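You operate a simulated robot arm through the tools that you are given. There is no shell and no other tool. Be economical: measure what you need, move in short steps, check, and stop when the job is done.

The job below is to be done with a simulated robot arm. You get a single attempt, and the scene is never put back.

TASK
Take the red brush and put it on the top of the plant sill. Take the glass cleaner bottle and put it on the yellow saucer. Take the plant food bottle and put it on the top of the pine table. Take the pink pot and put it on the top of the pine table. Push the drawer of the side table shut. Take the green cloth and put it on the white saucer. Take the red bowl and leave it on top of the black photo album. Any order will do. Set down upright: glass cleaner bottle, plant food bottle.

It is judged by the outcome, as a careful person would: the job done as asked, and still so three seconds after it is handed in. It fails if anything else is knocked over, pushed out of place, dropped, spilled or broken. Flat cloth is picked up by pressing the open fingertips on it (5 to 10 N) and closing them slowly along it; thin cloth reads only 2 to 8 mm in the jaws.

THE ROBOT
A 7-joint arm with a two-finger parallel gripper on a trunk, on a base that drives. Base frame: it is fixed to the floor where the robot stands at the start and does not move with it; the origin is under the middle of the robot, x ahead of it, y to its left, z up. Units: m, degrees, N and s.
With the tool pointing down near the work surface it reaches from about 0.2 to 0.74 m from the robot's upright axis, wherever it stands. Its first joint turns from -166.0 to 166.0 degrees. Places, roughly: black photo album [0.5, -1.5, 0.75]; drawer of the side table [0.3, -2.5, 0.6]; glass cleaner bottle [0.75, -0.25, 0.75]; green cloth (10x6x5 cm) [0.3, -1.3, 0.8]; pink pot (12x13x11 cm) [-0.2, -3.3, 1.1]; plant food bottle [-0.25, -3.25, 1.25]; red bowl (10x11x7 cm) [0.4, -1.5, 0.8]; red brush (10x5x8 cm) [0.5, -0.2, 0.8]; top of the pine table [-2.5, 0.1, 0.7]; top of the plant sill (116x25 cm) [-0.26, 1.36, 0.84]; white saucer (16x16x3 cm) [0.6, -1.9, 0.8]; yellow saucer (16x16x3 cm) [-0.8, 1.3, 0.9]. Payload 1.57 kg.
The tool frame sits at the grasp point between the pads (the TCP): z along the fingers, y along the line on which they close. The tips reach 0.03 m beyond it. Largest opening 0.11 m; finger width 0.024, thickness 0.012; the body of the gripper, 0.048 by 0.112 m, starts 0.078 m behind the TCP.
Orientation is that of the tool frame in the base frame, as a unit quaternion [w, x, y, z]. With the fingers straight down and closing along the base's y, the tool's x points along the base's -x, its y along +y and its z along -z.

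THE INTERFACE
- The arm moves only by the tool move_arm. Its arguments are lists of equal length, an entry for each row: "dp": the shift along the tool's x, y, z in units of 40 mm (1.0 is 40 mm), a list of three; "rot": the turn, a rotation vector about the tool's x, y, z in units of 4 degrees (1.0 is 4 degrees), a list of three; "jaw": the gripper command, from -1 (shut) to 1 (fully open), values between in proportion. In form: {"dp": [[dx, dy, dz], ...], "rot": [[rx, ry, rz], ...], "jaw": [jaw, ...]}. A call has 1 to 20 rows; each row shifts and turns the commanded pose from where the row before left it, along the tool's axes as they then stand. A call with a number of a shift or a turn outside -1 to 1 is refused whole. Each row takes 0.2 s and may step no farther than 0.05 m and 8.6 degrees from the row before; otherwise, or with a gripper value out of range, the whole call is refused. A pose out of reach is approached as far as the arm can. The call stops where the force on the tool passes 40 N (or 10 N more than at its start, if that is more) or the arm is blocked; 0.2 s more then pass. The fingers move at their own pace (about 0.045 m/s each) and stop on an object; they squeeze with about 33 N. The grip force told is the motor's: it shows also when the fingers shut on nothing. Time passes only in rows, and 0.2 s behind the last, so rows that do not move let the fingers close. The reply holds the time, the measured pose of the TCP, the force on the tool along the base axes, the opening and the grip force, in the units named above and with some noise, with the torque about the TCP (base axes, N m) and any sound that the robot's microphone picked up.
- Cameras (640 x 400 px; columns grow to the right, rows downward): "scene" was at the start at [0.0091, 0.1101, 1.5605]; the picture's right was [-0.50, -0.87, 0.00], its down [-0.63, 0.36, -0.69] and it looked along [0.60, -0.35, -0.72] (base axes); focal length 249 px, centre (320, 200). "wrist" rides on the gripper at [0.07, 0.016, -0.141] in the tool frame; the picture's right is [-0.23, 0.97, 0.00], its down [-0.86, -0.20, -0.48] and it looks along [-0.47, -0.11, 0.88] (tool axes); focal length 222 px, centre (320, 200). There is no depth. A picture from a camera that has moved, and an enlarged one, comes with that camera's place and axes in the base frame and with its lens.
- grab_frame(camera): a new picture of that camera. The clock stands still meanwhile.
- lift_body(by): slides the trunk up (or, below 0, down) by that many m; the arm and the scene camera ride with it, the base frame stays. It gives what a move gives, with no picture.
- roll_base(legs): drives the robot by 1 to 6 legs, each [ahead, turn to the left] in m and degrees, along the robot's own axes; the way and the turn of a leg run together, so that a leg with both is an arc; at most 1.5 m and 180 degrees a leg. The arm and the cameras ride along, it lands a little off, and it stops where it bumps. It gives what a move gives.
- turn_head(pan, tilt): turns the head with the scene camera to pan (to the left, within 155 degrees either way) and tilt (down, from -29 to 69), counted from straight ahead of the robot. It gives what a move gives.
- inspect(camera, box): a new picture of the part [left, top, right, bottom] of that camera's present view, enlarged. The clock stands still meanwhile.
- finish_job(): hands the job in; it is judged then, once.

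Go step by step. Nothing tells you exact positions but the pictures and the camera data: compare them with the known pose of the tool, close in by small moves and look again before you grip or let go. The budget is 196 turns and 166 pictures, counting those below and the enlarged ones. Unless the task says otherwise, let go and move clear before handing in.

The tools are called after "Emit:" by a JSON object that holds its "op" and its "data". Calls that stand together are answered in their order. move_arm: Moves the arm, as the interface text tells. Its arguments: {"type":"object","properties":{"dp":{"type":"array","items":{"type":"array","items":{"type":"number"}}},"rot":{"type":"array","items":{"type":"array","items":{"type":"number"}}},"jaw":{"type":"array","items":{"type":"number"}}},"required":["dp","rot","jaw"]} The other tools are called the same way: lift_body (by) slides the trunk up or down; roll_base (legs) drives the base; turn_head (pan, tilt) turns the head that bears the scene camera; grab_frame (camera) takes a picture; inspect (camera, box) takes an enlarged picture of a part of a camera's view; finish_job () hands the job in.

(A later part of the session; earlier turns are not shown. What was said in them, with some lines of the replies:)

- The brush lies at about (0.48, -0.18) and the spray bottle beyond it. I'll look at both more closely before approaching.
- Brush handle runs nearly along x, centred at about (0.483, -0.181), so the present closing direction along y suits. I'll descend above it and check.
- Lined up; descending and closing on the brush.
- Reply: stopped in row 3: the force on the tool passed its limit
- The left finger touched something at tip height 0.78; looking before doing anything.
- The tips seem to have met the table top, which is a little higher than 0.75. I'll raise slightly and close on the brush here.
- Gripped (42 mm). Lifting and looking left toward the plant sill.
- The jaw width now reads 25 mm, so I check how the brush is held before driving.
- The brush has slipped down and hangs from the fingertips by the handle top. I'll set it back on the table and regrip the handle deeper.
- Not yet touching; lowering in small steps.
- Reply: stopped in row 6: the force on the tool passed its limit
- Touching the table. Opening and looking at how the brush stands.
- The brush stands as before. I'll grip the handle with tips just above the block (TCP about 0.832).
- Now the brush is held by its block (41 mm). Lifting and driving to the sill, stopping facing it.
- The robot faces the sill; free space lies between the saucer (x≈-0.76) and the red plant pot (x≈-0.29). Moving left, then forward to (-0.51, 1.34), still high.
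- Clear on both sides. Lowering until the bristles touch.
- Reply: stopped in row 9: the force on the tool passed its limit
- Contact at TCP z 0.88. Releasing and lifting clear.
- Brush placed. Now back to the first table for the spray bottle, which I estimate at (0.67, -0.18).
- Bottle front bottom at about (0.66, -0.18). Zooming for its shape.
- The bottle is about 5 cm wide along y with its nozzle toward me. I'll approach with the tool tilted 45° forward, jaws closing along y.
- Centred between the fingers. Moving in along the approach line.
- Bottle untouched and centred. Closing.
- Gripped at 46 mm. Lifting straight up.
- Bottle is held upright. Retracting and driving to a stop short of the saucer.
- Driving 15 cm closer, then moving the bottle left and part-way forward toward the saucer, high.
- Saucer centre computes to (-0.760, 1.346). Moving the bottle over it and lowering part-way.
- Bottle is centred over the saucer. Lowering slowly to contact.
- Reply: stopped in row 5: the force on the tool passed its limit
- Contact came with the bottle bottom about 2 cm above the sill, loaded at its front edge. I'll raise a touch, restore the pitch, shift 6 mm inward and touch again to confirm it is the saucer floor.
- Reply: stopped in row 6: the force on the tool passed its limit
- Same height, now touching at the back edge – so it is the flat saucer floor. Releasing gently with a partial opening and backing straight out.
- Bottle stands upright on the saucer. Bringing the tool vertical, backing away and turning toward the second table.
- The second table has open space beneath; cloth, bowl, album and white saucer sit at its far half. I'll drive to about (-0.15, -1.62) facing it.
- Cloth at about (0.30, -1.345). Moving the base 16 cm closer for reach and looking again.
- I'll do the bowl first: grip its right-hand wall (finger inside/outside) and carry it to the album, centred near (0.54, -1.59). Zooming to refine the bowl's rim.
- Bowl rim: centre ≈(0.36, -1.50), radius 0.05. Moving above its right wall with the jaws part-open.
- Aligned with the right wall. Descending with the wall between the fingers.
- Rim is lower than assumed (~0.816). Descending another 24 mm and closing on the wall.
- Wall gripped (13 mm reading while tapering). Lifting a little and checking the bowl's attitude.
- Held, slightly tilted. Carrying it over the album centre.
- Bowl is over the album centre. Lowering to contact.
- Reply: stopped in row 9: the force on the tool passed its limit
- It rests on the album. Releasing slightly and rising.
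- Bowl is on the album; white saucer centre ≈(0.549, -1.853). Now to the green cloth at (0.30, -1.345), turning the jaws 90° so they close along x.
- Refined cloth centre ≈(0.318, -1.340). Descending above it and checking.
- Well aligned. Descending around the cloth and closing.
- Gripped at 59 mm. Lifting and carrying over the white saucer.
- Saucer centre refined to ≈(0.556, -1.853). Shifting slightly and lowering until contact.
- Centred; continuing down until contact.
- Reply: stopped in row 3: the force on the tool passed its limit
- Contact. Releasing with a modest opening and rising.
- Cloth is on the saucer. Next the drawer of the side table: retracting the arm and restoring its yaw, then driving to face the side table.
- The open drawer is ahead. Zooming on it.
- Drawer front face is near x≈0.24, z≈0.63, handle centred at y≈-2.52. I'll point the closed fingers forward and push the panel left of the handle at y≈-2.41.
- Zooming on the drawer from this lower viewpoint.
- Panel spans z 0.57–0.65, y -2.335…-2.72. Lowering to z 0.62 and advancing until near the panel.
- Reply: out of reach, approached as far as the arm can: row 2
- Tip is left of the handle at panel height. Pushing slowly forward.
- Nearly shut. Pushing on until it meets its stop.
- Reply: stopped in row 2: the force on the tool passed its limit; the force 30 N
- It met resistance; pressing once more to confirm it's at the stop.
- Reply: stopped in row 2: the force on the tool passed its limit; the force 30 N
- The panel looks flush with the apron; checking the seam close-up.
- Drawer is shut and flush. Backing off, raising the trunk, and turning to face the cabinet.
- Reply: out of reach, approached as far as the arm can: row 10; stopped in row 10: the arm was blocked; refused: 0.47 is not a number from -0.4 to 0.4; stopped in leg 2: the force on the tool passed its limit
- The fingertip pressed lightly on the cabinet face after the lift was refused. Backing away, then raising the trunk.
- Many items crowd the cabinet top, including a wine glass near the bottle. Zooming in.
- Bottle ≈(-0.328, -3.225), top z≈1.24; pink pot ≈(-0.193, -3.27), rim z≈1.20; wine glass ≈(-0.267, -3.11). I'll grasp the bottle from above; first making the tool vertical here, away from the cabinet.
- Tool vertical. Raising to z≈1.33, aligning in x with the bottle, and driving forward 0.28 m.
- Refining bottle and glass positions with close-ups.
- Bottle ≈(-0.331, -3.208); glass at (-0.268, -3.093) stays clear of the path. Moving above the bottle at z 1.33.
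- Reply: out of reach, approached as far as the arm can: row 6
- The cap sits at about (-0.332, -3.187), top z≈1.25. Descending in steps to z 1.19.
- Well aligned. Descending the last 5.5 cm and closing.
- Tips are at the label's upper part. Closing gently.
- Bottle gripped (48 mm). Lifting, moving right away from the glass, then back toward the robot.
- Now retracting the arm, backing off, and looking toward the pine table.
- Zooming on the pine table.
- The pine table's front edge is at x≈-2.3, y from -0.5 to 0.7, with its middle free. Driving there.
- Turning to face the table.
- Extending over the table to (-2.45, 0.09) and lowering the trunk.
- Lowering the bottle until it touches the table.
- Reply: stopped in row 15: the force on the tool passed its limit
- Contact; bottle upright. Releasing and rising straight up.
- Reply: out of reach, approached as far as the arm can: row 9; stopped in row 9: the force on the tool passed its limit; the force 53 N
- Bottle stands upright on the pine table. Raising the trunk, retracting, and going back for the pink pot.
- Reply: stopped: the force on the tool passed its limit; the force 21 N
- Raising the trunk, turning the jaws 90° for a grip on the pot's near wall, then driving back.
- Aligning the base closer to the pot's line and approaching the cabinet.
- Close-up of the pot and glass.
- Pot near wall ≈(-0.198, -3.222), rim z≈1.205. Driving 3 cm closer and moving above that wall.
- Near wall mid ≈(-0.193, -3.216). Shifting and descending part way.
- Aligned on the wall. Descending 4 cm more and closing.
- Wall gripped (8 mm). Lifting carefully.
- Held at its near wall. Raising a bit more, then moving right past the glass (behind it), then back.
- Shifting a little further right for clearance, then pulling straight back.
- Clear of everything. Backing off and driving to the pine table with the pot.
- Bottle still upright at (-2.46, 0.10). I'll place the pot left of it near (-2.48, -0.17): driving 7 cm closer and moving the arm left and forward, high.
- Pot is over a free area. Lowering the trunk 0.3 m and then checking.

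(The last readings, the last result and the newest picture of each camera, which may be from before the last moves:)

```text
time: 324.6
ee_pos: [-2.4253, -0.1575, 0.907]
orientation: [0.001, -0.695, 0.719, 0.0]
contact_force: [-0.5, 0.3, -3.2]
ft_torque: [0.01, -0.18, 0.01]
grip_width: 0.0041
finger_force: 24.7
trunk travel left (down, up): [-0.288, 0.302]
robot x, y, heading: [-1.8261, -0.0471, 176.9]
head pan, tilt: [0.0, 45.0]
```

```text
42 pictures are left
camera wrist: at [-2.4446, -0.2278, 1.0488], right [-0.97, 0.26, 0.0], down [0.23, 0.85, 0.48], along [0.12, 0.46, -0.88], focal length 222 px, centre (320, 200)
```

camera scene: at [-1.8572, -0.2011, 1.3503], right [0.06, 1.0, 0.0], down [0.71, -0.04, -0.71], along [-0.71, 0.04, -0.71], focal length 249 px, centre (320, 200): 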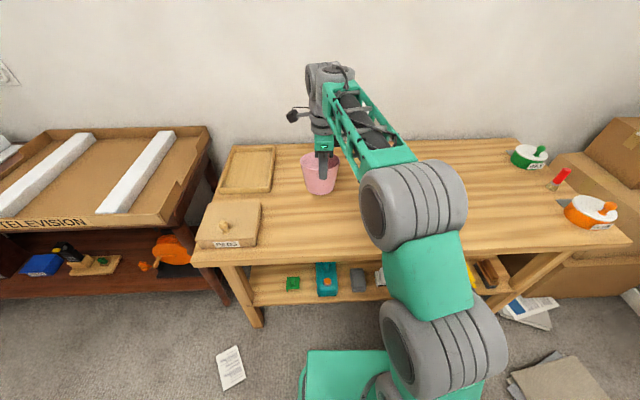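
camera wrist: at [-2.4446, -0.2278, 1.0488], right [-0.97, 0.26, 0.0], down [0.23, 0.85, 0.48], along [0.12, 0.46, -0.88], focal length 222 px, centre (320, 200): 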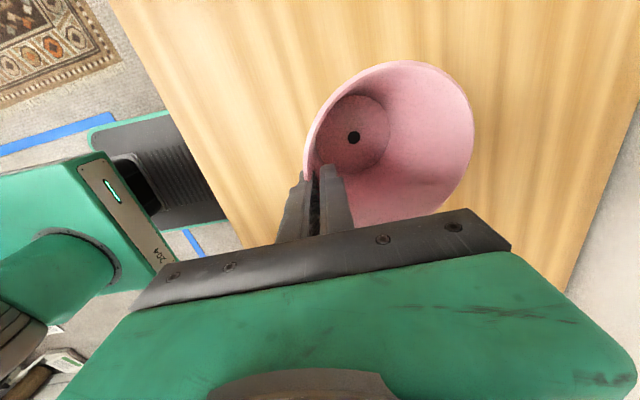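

Free surface beneath. Lowering slowly to contact.

Emit:
{"op": "move_arm", "data": {"dp": [[0, 0, 0.4], [0, 0, 0.3], [0, 0, 0.2], [0, 0, 0.15], [0, 0, 0.15], [0, 0, 0.15], [0, 0, 0.15], [0, 0, 0.15], [0, 0, 0.15], [0, 0, 0.15], [0, 0, 0.15], [0, 0, 0.15]], "rot": [[0, 0, 0], [0, 0, 0], [0, 0, 0], [0, 0, 0], [0, 0, 0], [0, 0, 0], [0, 0, 0], [0, 0, 0], [0, 0, 0], [0, 0, 0], [0, 0, 0], [0, 0, 0]], "jaw": [-1, -1, -1, -1, -1, -1, -1, -1, -1, -1, -1, -1]}}

Emit:
{"op": "inspect", "data": {"camera": "scene", "box": [240, 120, 400, 240]}}

```text
time: 326.8
ee_pos: [-2.4255, -0.1579, 0.8366]
orientation: [-0.007, -0.696, 0.718, 0.005]
contact_force: [0.6, 0.8, 13.3]
ft_torque: [0.6, 0.83, -0.03]
grip_width: 0.0082
finger_force: 27.0
trunk travel left (down, up): [-0.288, 0.302]
robot x, y, heading: [-1.8245, -0.0464, 176.8]
head pan, tilt: [0.0, 45.0]
stopped in row 11: the force on the tool passed its limit (the readings are from after the stop); the commanded pose is now the measured one
```

```text
3.33 times, centred on (320, 180) of scene
camera zoom: at [-1.8555, -0.2009, 1.3501], right [0.06, 1.0, 0.0], down [0.71, -0.04, -0.71], along [-0.71, 0.04, -0.71], focal length 830 px, centre (320, 267)
```

zoom: 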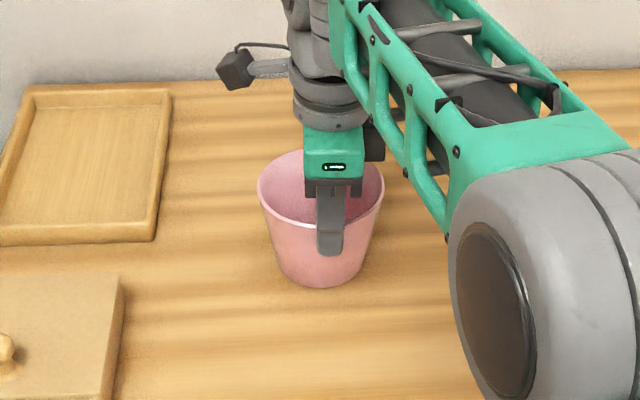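

Touching. Opening gently and rising straight up.

Emit:
{"op": "move_arm", "data": {"dp": [[0, 0, 0], [0, 0, 0], [0, 0, 0], [0, 0, 0], [0, 0, -0.3], [0, 0, -0.6], [0, 0, -0.8], [0, 0, -0.8]], "rot": [[0, 0, 0], [0, 0, 0], [0, 0, 0], [0, 0, 0], [0, 0, 0], [0, 0, 0], [0, 0, 0], [0, 0, 0]], "jaw": [-0.7, -0.5, -0.3, -0.2, -0.2, -0.2, -0.2, -0.2]}}

Emit:
{"op": "grab_frame", "data": {"camera": "wrist"}}

Emit:
{"op": "inspect", "data": {"camera": "scene", "box": [240, 120, 400, 240]}}

```text
time: 328.6
ee_pos: [-2.4244, -0.157, 0.9341]
orientation: [-0.004, -0.695, 0.719, 0.002]
contact_force: [0.7, -0.1, -0.2]
ft_torque: [-0.01, -0.01, 0.01]
grip_width: 0.0438
finger_force: 0.0
trunk travel left (down, up): [-0.288, 0.302]
robot x, y, heading: [-1.8258, -0.0459, 176.8]
head pan, tilt: [0.0, 45.0]
```

```text
40 pictures are left
camera wrist: at [-2.444, -0.2263, 1.0767], right [-0.97, 0.26, 0.01], down [0.23, 0.85, 0.47], along [0.12, 0.46, -0.88], focal length 222 px, centre (320, 200)
```

wrist: 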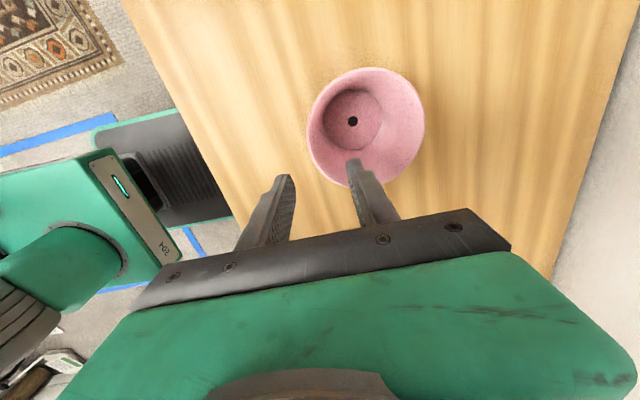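

```text
3.33 times, centred on (320, 180) of scene
camera zoom: at [-1.8569, -0.201, 1.3502], right [0.06, 1.0, 0.0], down [0.71, -0.04, -0.71], along [-0.71, 0.04, -0.71], focal length 830 px, centre (320, 267)
```

zoom: 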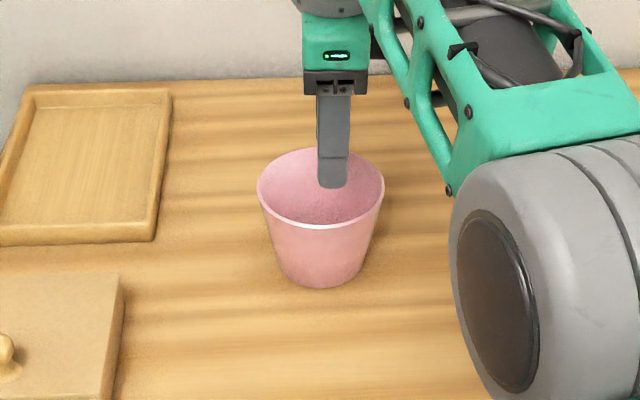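

Pot stands on the table. Raising, retracting, backing away for a final check of table and sill.

Emit:
{"op": "move_arm", "data": {"dp": [[0, 0, -0.6], [0, -0.9, -0.3], [0, -1, 0], [0, -1, 0], [0, -1, 0], [0, -1, 0]], "rot": [[0, 0, 0], [0, 0, 0], [0, 0, 0], [0, 0, 0], [0, 0, 0], [0, 0, 0]], "jaw": [-0.2, -0.2, -0.2, -0.2, -0.2, -0.2]}}

Emit:
{"op": "roll_base", "data": {"legs": [[-0.5, 0]]}}

Emit:
{"op": "turn_head", "data": {"pan": 0, "tilt": 28}}

Emit:
{"op": "grab_frame", "data": {"camera": "scene"}}

Emit:
{"op": "turn_head", "data": {"pan": -105, "tilt": 22}}

Emit:
{"op": "grab_frame", "data": {"camera": "scene"}}

```text
time: 330.0
ee_pos: [-2.2312, -0.1645, 0.9699]
orientation: [-0.004, -0.696, 0.718, 0.003]
contact_force: [-0.2, 0.5, -0.2]
ft_torque: [0.03, -0.02, 0.02]
grip_width: 0.044
finger_force: 0.0
trunk travel left (down, up): [-0.288, 0.302]
robot x, y, heading: [-1.8263, -0.0443, 176.7]
head pan, tilt: [0.0, 45.0]
```

```text
time: 333.0
ee_pos: [-1.7224, -0.1946, 0.9699]
orientation: [-0.005, -0.702, 0.712, 0.003]
contact_force: [0.1, 0.6, -0.1]
ft_torque: [0.04, -0.02, -0.01]
grip_width: 0.044
finger_force: 0.1
trunk travel left (down, up): [-0.288, 0.302]
robot x, y, heading: [-1.3169, -0.0678, 177.9]
head pan, tilt: [0.0, 45.0]
```

```text
time: 333.8
ee_pos: [-1.7222, -0.1942, 0.9698]
orientation: [-0.004, -0.702, 0.712, 0.002]
contact_force: [0.3, 0.5, -1.1]
ft_torque: [-0.04, 0.02, 0.01]
grip_width: 0.0441
finger_force: 0.1
trunk travel left (down, up): [-0.288, 0.302]
robot x, y, heading: [-1.3209, -0.0675, 177.8]
head pan, tilt: [0.0, 28.0]
```

```text
38 pictures are left
camera scene: at [-1.3576, -0.2247, 1.376], right [0.04, 1.0, 0.0], down [0.47, -0.02, -0.88], along [-0.88, 0.03, -0.47], focal length 249 px, centre (320, 200)
```

scene: 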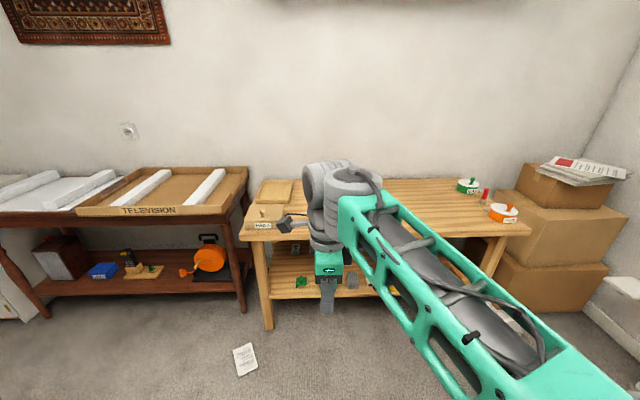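

```text
time: 335.6
ee_pos: [-1.7231, -0.1956, 0.9708]
orientation: [-0.004, -0.702, 0.712, 0.003]
contact_force: [-0.3, 0.2, 0.6]
ft_torque: [-0.02, -0.02, -0.01]
grip_width: 0.0439
finger_force: 0.1
trunk travel left (down, up): [-0.288, 0.302]
robot x, y, heading: [-1.3211, -0.0685, 177.8]
head pan, tilt: [-105.0, 22.0]
```

```text
37 pictures are left
camera scene: at [-1.2392, -0.1394, 1.3857], right [0.96, -0.29, 0.0], down [-0.11, -0.36, -0.93], along [0.27, 0.89, -0.37], focal length 249 px, centre (320, 200)
```

scene: 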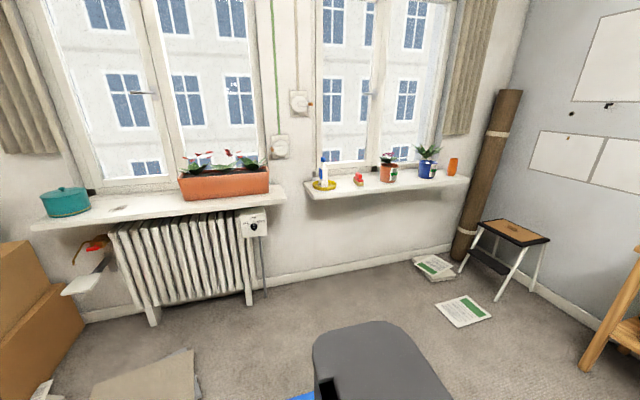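

Sill items are fine. The arm hides the pot and bottle; raising the trunk for a clear look.

Emit:
{"op": "lift_body", "data": {"by": 0.3}}

Emit:
{"op": "roll_base", "data": {"legs": [[0, -45]]}}

Emit:
{"op": "turn_head", "data": {"pan": 45, "tilt": 32}}

Emit:
{"op": "grab_frame", "data": {"camera": "scene"}}

```text
time: 338.6
ee_pos: [-1.7218, -0.1951, 1.2699]
orientation: [-0.005, -0.702, 0.712, 0.003]
contact_force: [0.2, 0.4, -0.1]
ft_torque: [-0.02, 0.01, -0.02]
grip_width: 0.0436
finger_force: 0.1
trunk travel left (down, up): [-0.588, 0.002]
robot x, y, heading: [-1.3201, -0.0651, 177.8]
head pan, tilt: [-105.0, 22.0]
```

```text
time: 341.1
ee_pos: [-1.6933, 0.1284, 1.2696]
orientation: [-0.004, -0.375, 0.927, 0.005]
contact_force: [-0.2, 0.0, 0.0]
ft_torque: [-0.04, 0.02, 0.0]
grip_width: 0.044
finger_force: 0.1
trunk travel left (down, up): [-0.588, 0.002]
robot x, y, heading: [-1.3218, -0.0684, 132.6]
head pan, tilt: [-105.0, 22.0]
```

```text
time: 343.4
ee_pos: [-1.6936, 0.1268, 1.2696]
orientation: [-0.002, -0.375, 0.927, 0.003]
contact_force: [-0.6, 0.0, 0.2]
ft_torque: [0.0, -0.04, 0.0]
grip_width: 0.0438
finger_force: 0.0
trunk travel left (down, up): [-0.588, 0.002]
robot x, y, heading: [-1.3192, -0.0699, 132.5]
head pan, tilt: [45.0, 32.0]
```

```text
36 pictures are left
camera scene: at [-1.4833, -0.2166, 1.6698], right [0.04, 1.0, 0.0], down [0.53, -0.02, -0.85], along [-0.85, 0.04, -0.53], focal length 249 px, centre (320, 200)
```

scene: 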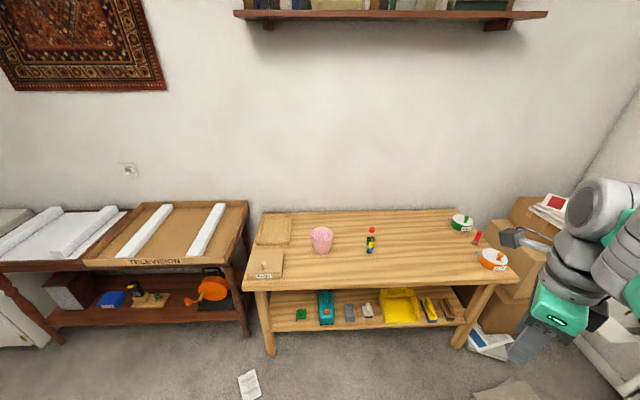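

Pot and bottle stand well. One last look across at the bowl, cloth and drawer.

Emit:
{"op": "turn_head", "data": {"pan": 150, "tilt": 18}}

Emit:
{"op": "inspect", "data": {"camera": "scene", "box": [100, 60, 540, 340]}}

```text
time: 345.2
ee_pos: [-1.6925, 0.127, 1.2705]
orientation: [-0.002, -0.375, 0.927, 0.005]
contact_force: [0.3, -0.8, -0.5]
ft_torque: [-0.01, -0.01, 0.01]
grip_width: 0.0436
finger_force: 0.1
trunk travel left (down, up): [-0.588, 0.002]
robot x, y, heading: [-1.3225, -0.068, 132.8]
head pan, tilt: [150.0, 18.0]
```

```text
1.43 times, centred on (320, 200) of scene
camera zoom: at [-1.3734, -0.3114, 1.6922], right [-0.98, -0.22, 0.0], down [-0.07, 0.3, -0.95], along [0.21, -0.93, -0.31], focal length 356 px, centre (320, 200)
```

zoom: 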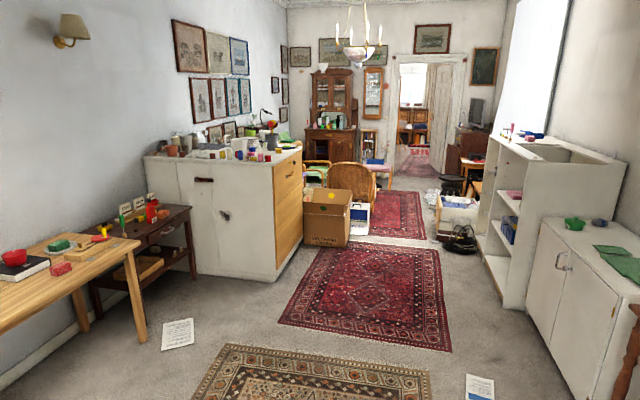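

Emit:
{"op": "inspect", "data": {"camera": "scene", "box": [100, 180, 260, 290]}}

```text
3.64 times, centred on (180, 235) of scene
camera zoom: at [-1.3734, -0.3114, 1.6922], right [-0.98, -0.22, 0.0], down [-0.07, 0.3, -0.95], along [0.21, -0.93, -0.31], focal length 905 px, centre (829, 73)
```

zoom: 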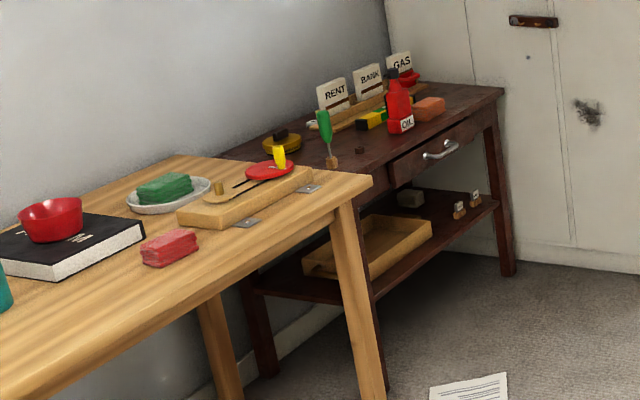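

Everything looks right; checking the drawer seam more closely.

Emit:
{"op": "inspect", "data": {"camera": "scene", "box": [186, 200, 236, 235]}}

```text
11.43 times, centred on (211, 218) of scene
camera zoom: at [-1.3734, -0.3114, 1.6922], right [-0.98, -0.22, 0.0], down [-0.07, 0.3, -0.95], along [0.21, -0.93, -0.31], focal length 2846 px, centre (1566, 0)
```

zoom: 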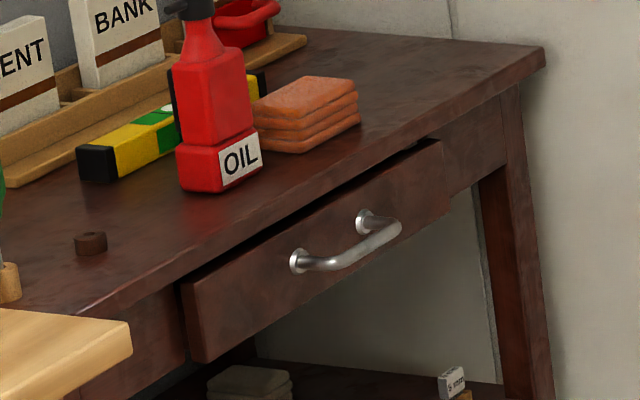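

The drawer front still seems to stand a centimetre proud, so I'll go back to check it and push again on its other side to be sure.

Emit:
{"op": "roll_base", "data": {"legs": [[0, 157.7], [1.25, 0], [1.2, 0], [0, 69.5]]}}

Emit:
{"op": "turn_head", "data": {"pan": 0, "tilt": 40}}

Emit:
{"op": "grab_frame", "data": {"camera": "scene"}}

```text
time: 366.6
ee_pos: [-0.1911, -2.2649, 1.2703]
orientation: [0.004, 0.709, 0.705, 0.004]
contact_force: [-0.2, -0.1, -0.2]
ft_torque: [0.02, 0.03, 0.02]
grip_width: 0.0439
finger_force: 0.1
trunk travel left (down, up): [-0.588, 0.002]
robot x, y, heading: [-0.5927, -2.3929, -1.7]
head pan, tilt: [150.0, 18.0]
```

```text
time: 368.9
ee_pos: [-0.1904, -2.2661, 1.2708]
orientation: [0.004, 0.709, 0.705, 0.005]
contact_force: [0.5, 0.3, 0.0]
ft_torque: [0.05, -0.01, -0.01]
grip_width: 0.0441
finger_force: 0.0
trunk travel left (down, up): [-0.588, 0.002]
robot x, y, heading: [-0.5939, -2.3961, -1.8]
head pan, tilt: [0.0, 40.0]
```

```text
32 pictures are left
camera scene: at [-0.5624, -2.2436, 1.6576], right [-0.03, -1.0, 0.0], down [-0.64, 0.02, -0.77], along [0.77, -0.02, -0.64], focal length 249 px, centre (320, 200)
```

scene: 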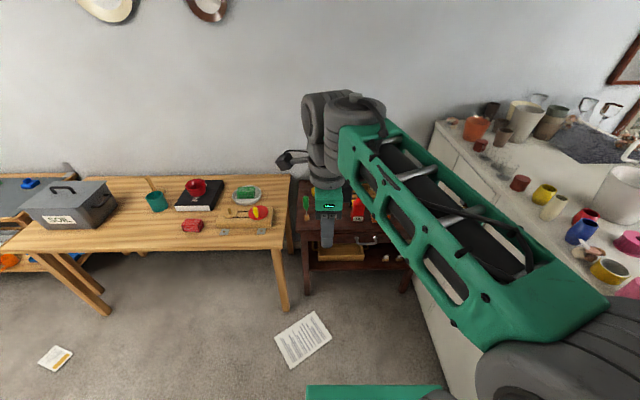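

Pointing the closed fingers forward again, moving right to y≈-2.62.

Emit:
{"op": "move_arm", "data": {"dp": [[-1, 0, 0], [-1, 0, 0], [-1, 0, 0], [-1, 0, 0], [-1, 0, 0], [-1, 0, 0], [-1, 0, 0], [-1, 0, 0], [0, 0, 0], [0, 0, 0], [0, 0, 0], [0, 0, 0], [0, 0, 0], [0, 0, 0], [0, 0, 0], [0, 0, 0], [0, 0, 0], [0, 0, 0]], "rot": [[0, 0, 0], [0, 0, 0], [0, 0, 0], [0, 0, 0], [0, 0, 0], [0, 0, 0], [0, 0, 0], [0, 0, 0], [-1, 0, 0], [-1, 0, 0], [-1, 0, 0], [-1, 0, 0], [-1, 0, 0], [-1, 0, 0], [-1, 0, 0], [-1, 0, 0], [-1, 0, 0], [-1, 0, 0]], "jaw": [-1, -1, -1, -1, -1, -1, -1, -1, -1, -1, -1, -1, -1, -1, -1, -1, -1, -1]}}

Emit:
{"op": "move_arm", "data": {"dp": [[0, 0, 0], [0, 0, 0], [0, 0, 0], [0, 0, 0], [0, 0, 0], [0, 0, 0], [0, 0, 0], [0, 0, 0], [0, 0, 0], [0, 0, 0], [0, 0, 0], [0, 0, 0]], "rot": [[-1, 0, 0], [-1, 0, 0], [-1, 0, 0], [-1, 0, 0], [-1, 0, 0], [-1, 0, 0], [-1, 0, 0], [-1, 0, 0], [-1, 0, 0], [-1, 0, 0], [-1, 0, 0], [-1, 0, 0]], "jaw": [-1, -1, -1, -1, -1, -1, -1, -1, -1, -1, -1, -1]}}

Emit:
{"op": "lift_body", "data": {"by": -0.4}}

Emit:
{"op": "grab_frame", "data": {"camera": "scene"}}

```text
time: 372.7
ee_pos: [-0.1936, -2.5865, 1.2719]
orientation: [0.247, 0.665, 0.661, 0.246]
contact_force: [0.3, 1.1, -0.9]
ft_torque: [-0.01, 0.01, 0.0]
grip_width: 0.0002
finger_force: 21.2
trunk travel left (down, up): [-0.588, 0.002]
robot x, y, heading: [-0.5948, -2.3929, -1.7]
head pan, tilt: [0.0, 40.0]
```

```text
time: 375.3
ee_pos: [-0.1932, -2.5822, 1.2732]
orientation: [0.482, 0.521, 0.516, 0.479]
contact_force: [-0.3, 0.4, -0.6]
ft_torque: [-0.01, -0.03, 0.01]
grip_width: 0.0
finger_force: 21.3
out of reach, approached as far as the arm can: row 12
trunk travel left (down, up): [-0.588, 0.002]
robot x, y, heading: [-0.5945, -2.3889, -1.7]
head pan, tilt: [0.0, 40.0]
```

```text
time: 379.1
ee_pos: [-0.1927, -2.5818, 0.8732]
orientation: [0.481, 0.522, 0.517, 0.479]
contact_force: [-0.1, -0.5, 0.6]
ft_torque: [-0.01, 0.01, 0.04]
grip_width: 0.0
finger_force: 21.6
trunk travel left (down, up): [-0.188, 0.402]
robot x, y, heading: [-0.5909, -2.392, -1.5]
head pan, tilt: [0.0, 40.0]
```

```text
31 pictures are left
camera scene: at [-0.5624, -2.2437, 1.2576], right [-0.03, -1.0, 0.0], down [-0.64, 0.02, -0.77], along [0.77, -0.02, -0.64], focal length 249 px, centre (320, 200)
```

scene: 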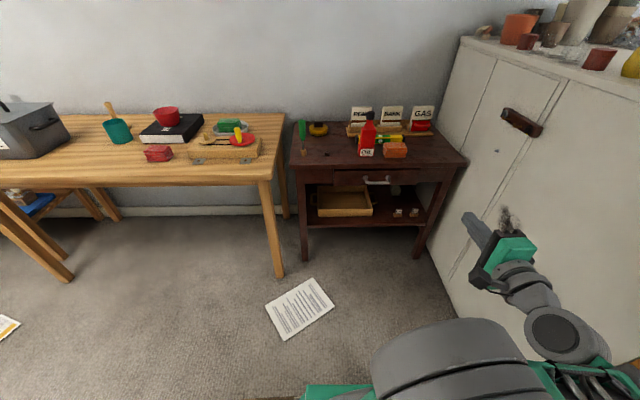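

Emit:
{"op": "inspect", "data": {"camera": "scene", "box": [290, 140, 470, 250]}}

```text
3.56 times, centred on (380, 195) of scene
camera zoom: at [-0.5624, -2.2437, 1.2576], right [-0.03, -1.0, 0.0], down [-0.64, 0.02, -0.77], along [0.77, -0.02, -0.64], focal length 885 px, centre (107, 218)
```

zoom: 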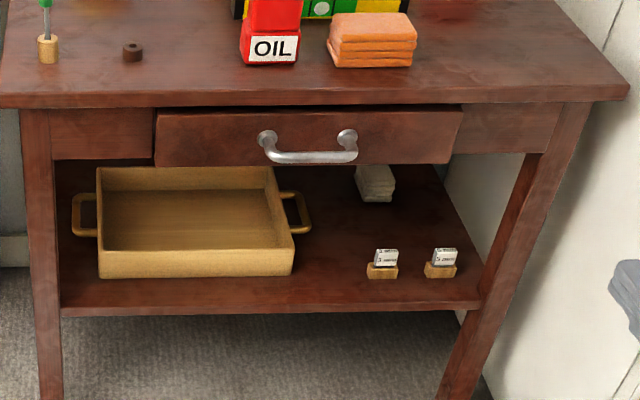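

The panel still stands roughly 1.5 cm proud, so it needs more. Driving in and setting the fingertip right of the handle.

Emit:
{"op": "roll_base", "data": {"legs": [[0.14, 1.5]]}}

Emit:
{"op": "lift_body", "data": {"by": -0.1}}

Emit:
{"op": "move_arm", "data": {"dp": [[-0.7, 0, 0], [-0.6, -0.5, 0], [0, -0.9, 0], [0, -0.9, 0], [0, -0.9, 0], [0, -0.75, 0]], "rot": [[0, 0, 0], [0, 0, 0], [0, 0, 0], [0, 0, 0], [0, 0, 0], [0, 0, 0]], "jaw": [-1, -1, -1, -1, -1, -1]}}

Emit:
{"op": "inspect", "data": {"camera": "scene", "box": [260, 130, 480, 270]}}

```text
time: 380.5
ee_pos: [-0.0457, -2.5748, 0.8742]
orientation: [0.475, 0.516, 0.523, 0.484]
contact_force: [-0.2, 0.2, -0.2]
ft_torque: [-0.02, 0.0, -0.02]
grip_width: 0.0001
finger_force: 21.7
trunk travel left (down, up): [-0.188, 0.402]
robot x, y, heading: [-0.4439, -2.3996, -0.5]
head pan, tilt: [0.0, 40.0]
```

```text
time: 381.8
ee_pos: [-0.0451, -2.5761, 0.7743]
orientation: [0.475, 0.516, 0.523, 0.484]
contact_force: [-0.4, 0.3, -0.4]
ft_torque: [0.0, -0.01, 0.04]
grip_width: 0.0001
finger_force: 21.2
trunk travel left (down, up): [-0.088, 0.502]
robot x, y, heading: [-0.4496, -2.3982, -0.4]
head pan, tilt: [0.0, 40.0]
```

```text
time: 383.2
ee_pos: [-0.0482, -2.627, 0.6158]
orientation: [0.476, 0.517, 0.524, 0.481]
contact_force: [0.2, -0.8, -0.4]
ft_torque: [0.0, 0.04, 0.02]
grip_width: 0.0
finger_force: 21.0
out of reach, approached as far as the arm can: row 5, 6
trunk travel left (down, up): [-0.088, 0.502]
robot x, y, heading: [-0.4472, -2.3961, -0.4]
head pan, tilt: [0.0, 40.0]
```

```text
2.86 times, centred on (370, 200) of scene
camera zoom: at [-0.4224, -2.2454, 1.1575], right [-0.01, -1.0, 0.0], down [-0.64, 0.0, -0.77], along [0.77, 0.0, -0.64], focal length 711 px, centre (177, 200)
```

zoom: 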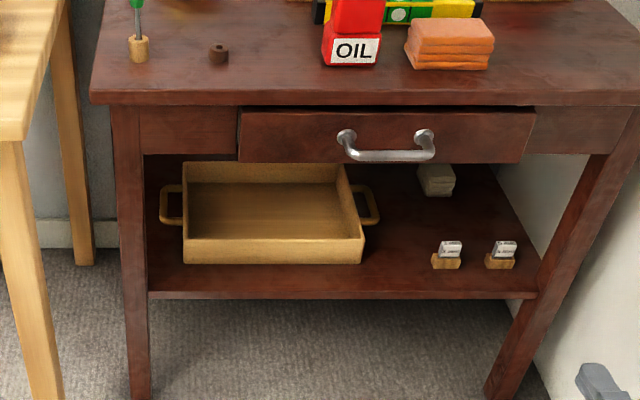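

Advancing to just short of the panel.

Emit:
{"op": "move_arm", "data": {"dp": [[0, 0.1, 1], [0, 0.1, 1], [0, 0.1, 1], [0, 0.1, 1], [0, 0.1, 1], [0, 0.1, 1], [0, 0.1, 1], [0, 0.1, 0.7]], "rot": [[0, 0, 0], [0, 0, 0], [0, 0, 0], [0, 0, 0], [0, 0, 0], [0, 0, 0], [0, 0, 0], [0, 0, 0]], "jaw": [-1, -1, -1, -1, -1, -1, -1, -1]}}

Emit:
{"op": "inspect", "data": {"camera": "scene", "box": [260, 130, 480, 270]}}

```text
time: 385.0
ee_pos: [0.2559, -2.6228, 0.6229]
orientation: [0.475, 0.515, 0.523, 0.485]
contact_force: [0.6, 0.2, 0.7]
ft_torque: [-0.01, 0.04, 0.01]
grip_width: 0.0
finger_force: 20.8
trunk travel left (down, up): [-0.088, 0.502]
robot x, y, heading: [-0.447, -2.3986, -0.3]
head pan, tilt: [0.0, 40.0]
```

```text
2.86 times, centred on (370, 200) of scene
camera zoom: at [-0.4225, -2.2455, 1.1576], right [-0.01, -1.0, 0.0], down [-0.64, 0.0, -0.77], along [0.77, 0.0, -0.64], focal length 711 px, centre (177, 200)
```

zoom: 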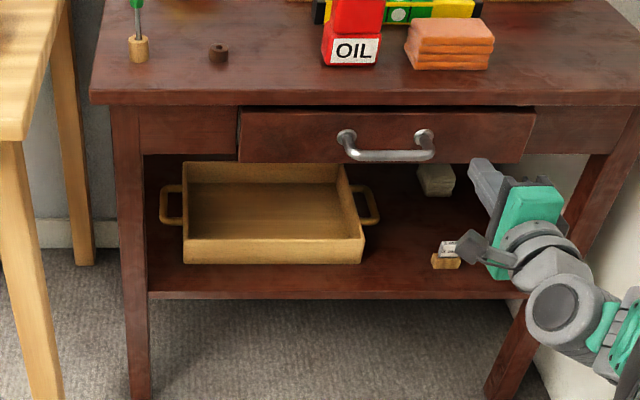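

Tip faces the panel right of the handle. Pushing.

Emit:
{"op": "move_arm", "data": {"dp": [[0, 0.02, 0.4], [0, 0.03, 0.4], [0, 0.03, 0.4], [0, 0.03, 0.4], [0, 0.03, 0.4], [0, 0.03, 0.4]], "rot": [[0, 0, 0], [0, 0, 0], [0, 0, 0], [0, 0, 0], [0, 0, 0], [0, 0, 0]], "jaw": [-1, -1, -1, -1, -1, -1]}}

Emit:
{"op": "inspect", "data": {"camera": "scene", "box": [260, 130, 480, 270]}}

```text
time: 385.9
ee_pos: [0.3063, -2.6218, 0.6246]
orientation: [0.475, 0.516, 0.521, 0.486]
contact_force: [-22.6, 5.6, 6.3]
ft_torque: [-0.1, -0.39, -0.11]
grip_width: 0.0
finger_force: 21.0
trunk travel left (down, up): [-0.088, 0.502]
robot x, y, heading: [-0.4471, -2.4005, -0.6]
head pan, tilt: [0.0, 40.0]
stopped in row 4: the force on the tool passed its limit (the readings are from after the stop); the commanded pose is now the measured one
```

```text
2.86 times, centred on (370, 200) of scene
camera zoom: at [-0.4243, -2.2451, 1.1577], right [-0.01, -1.0, 0.0], down [-0.64, 0.0, -0.77], along [0.77, -0.01, -0.64], focal length 711 px, centre (177, 200)
```

zoom: 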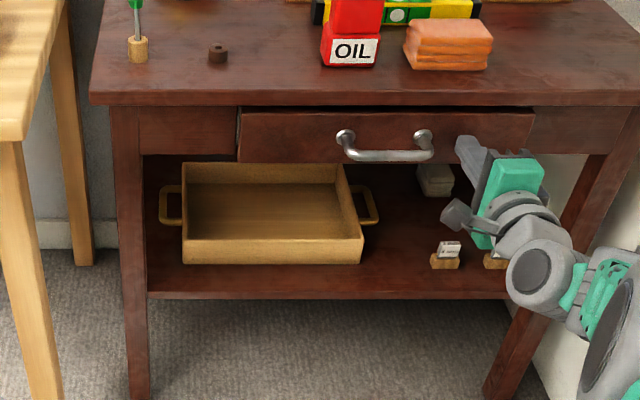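

Same hard stop at exactly the same depth (x 0.306) from the other side, so the drawer is fully home and its front is simply proud. Withdrawing clear.

Emit:
{"op": "move_arm", "data": {"dp": [[0, 0, -0.5], [0, 0, -1], [0, 0, -1], [0, 0, -1], [0, 0, -1], [0, 0, -1]], "rot": [[0, 0, 0], [0, 0, 0], [0, 0, 0], [0, 0, 0], [0, 0, 0], [0, 0, 0]], "jaw": [-1, -1, -1, -1, -1, -1]}}

Emit:
{"op": "roll_base", "data": {"legs": [[-0.2, 0]]}}

Emit:
{"op": "grab_frame", "data": {"camera": "scene"}}

```text
time: 387.3
ee_pos: [0.0864, -2.6254, 0.6391]
orientation: [0.474, 0.517, 0.523, 0.485]
contact_force: [0.3, -0.2, -0.4]
ft_torque: [0.01, -0.03, 0.0]
grip_width: 0.0
finger_force: 21.5
trunk travel left (down, up): [-0.088, 0.502]
robot x, y, heading: [-0.4452, -2.3967, -0.4]
head pan, tilt: [0.0, 40.0]
```

```text
time: 388.9
ee_pos: [-0.1153, -2.6219, 0.64]
orientation: [0.473, 0.516, 0.523, 0.487]
contact_force: [0.5, -0.1, 0.3]
ft_torque: [0.0, 0.01, 0.0]
grip_width: 0.0001
finger_force: 20.9
trunk travel left (down, up): [-0.088, 0.502]
robot x, y, heading: [-0.6559, -2.3966, -0.1]
head pan, tilt: [0.0, 40.0]
```

```text
26 pictures are left
camera scene: at [-0.6263, -2.2447, 1.1576], right [0.0, -1.0, 0.0], down [-0.64, 0.0, -0.77], along [0.77, 0.0, -0.64], focal length 249 px, centre (320, 200)
```

scene: 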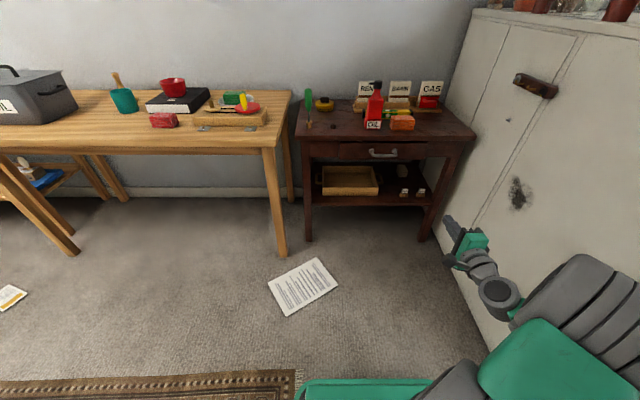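

All seven parts are in place and the arm is clear of everything; handing in.

Emit:
{"op": "finish_job", "data": {}}

```text
The job is handed in.
```

I did all seven parts and handed the job in; I haven't seen the verdict.

- **Red brush:** on the plant sill, between the yellow saucer and the red plant pot.
- **Glass cleaner bottle:** standing upright on the yellow saucer.
- **Plant food bottle and pink pot:** both on the pine table, with the bottle upright.
- **Drawer of the side table:** pushed shut. Its front still looks about 1.5 cm proud of the frame. I pushed on both sides of the handle and it stopped hard at the same depth each time, so I took that as its closed position.
- **Green cloth:** on the white saucer.
- **Red bowl:** on the black photo album.

While I was turning the base, the closed fingertip pressed against the cabinet front with about 20 N. I backed off, and nothing appeared to have moved.
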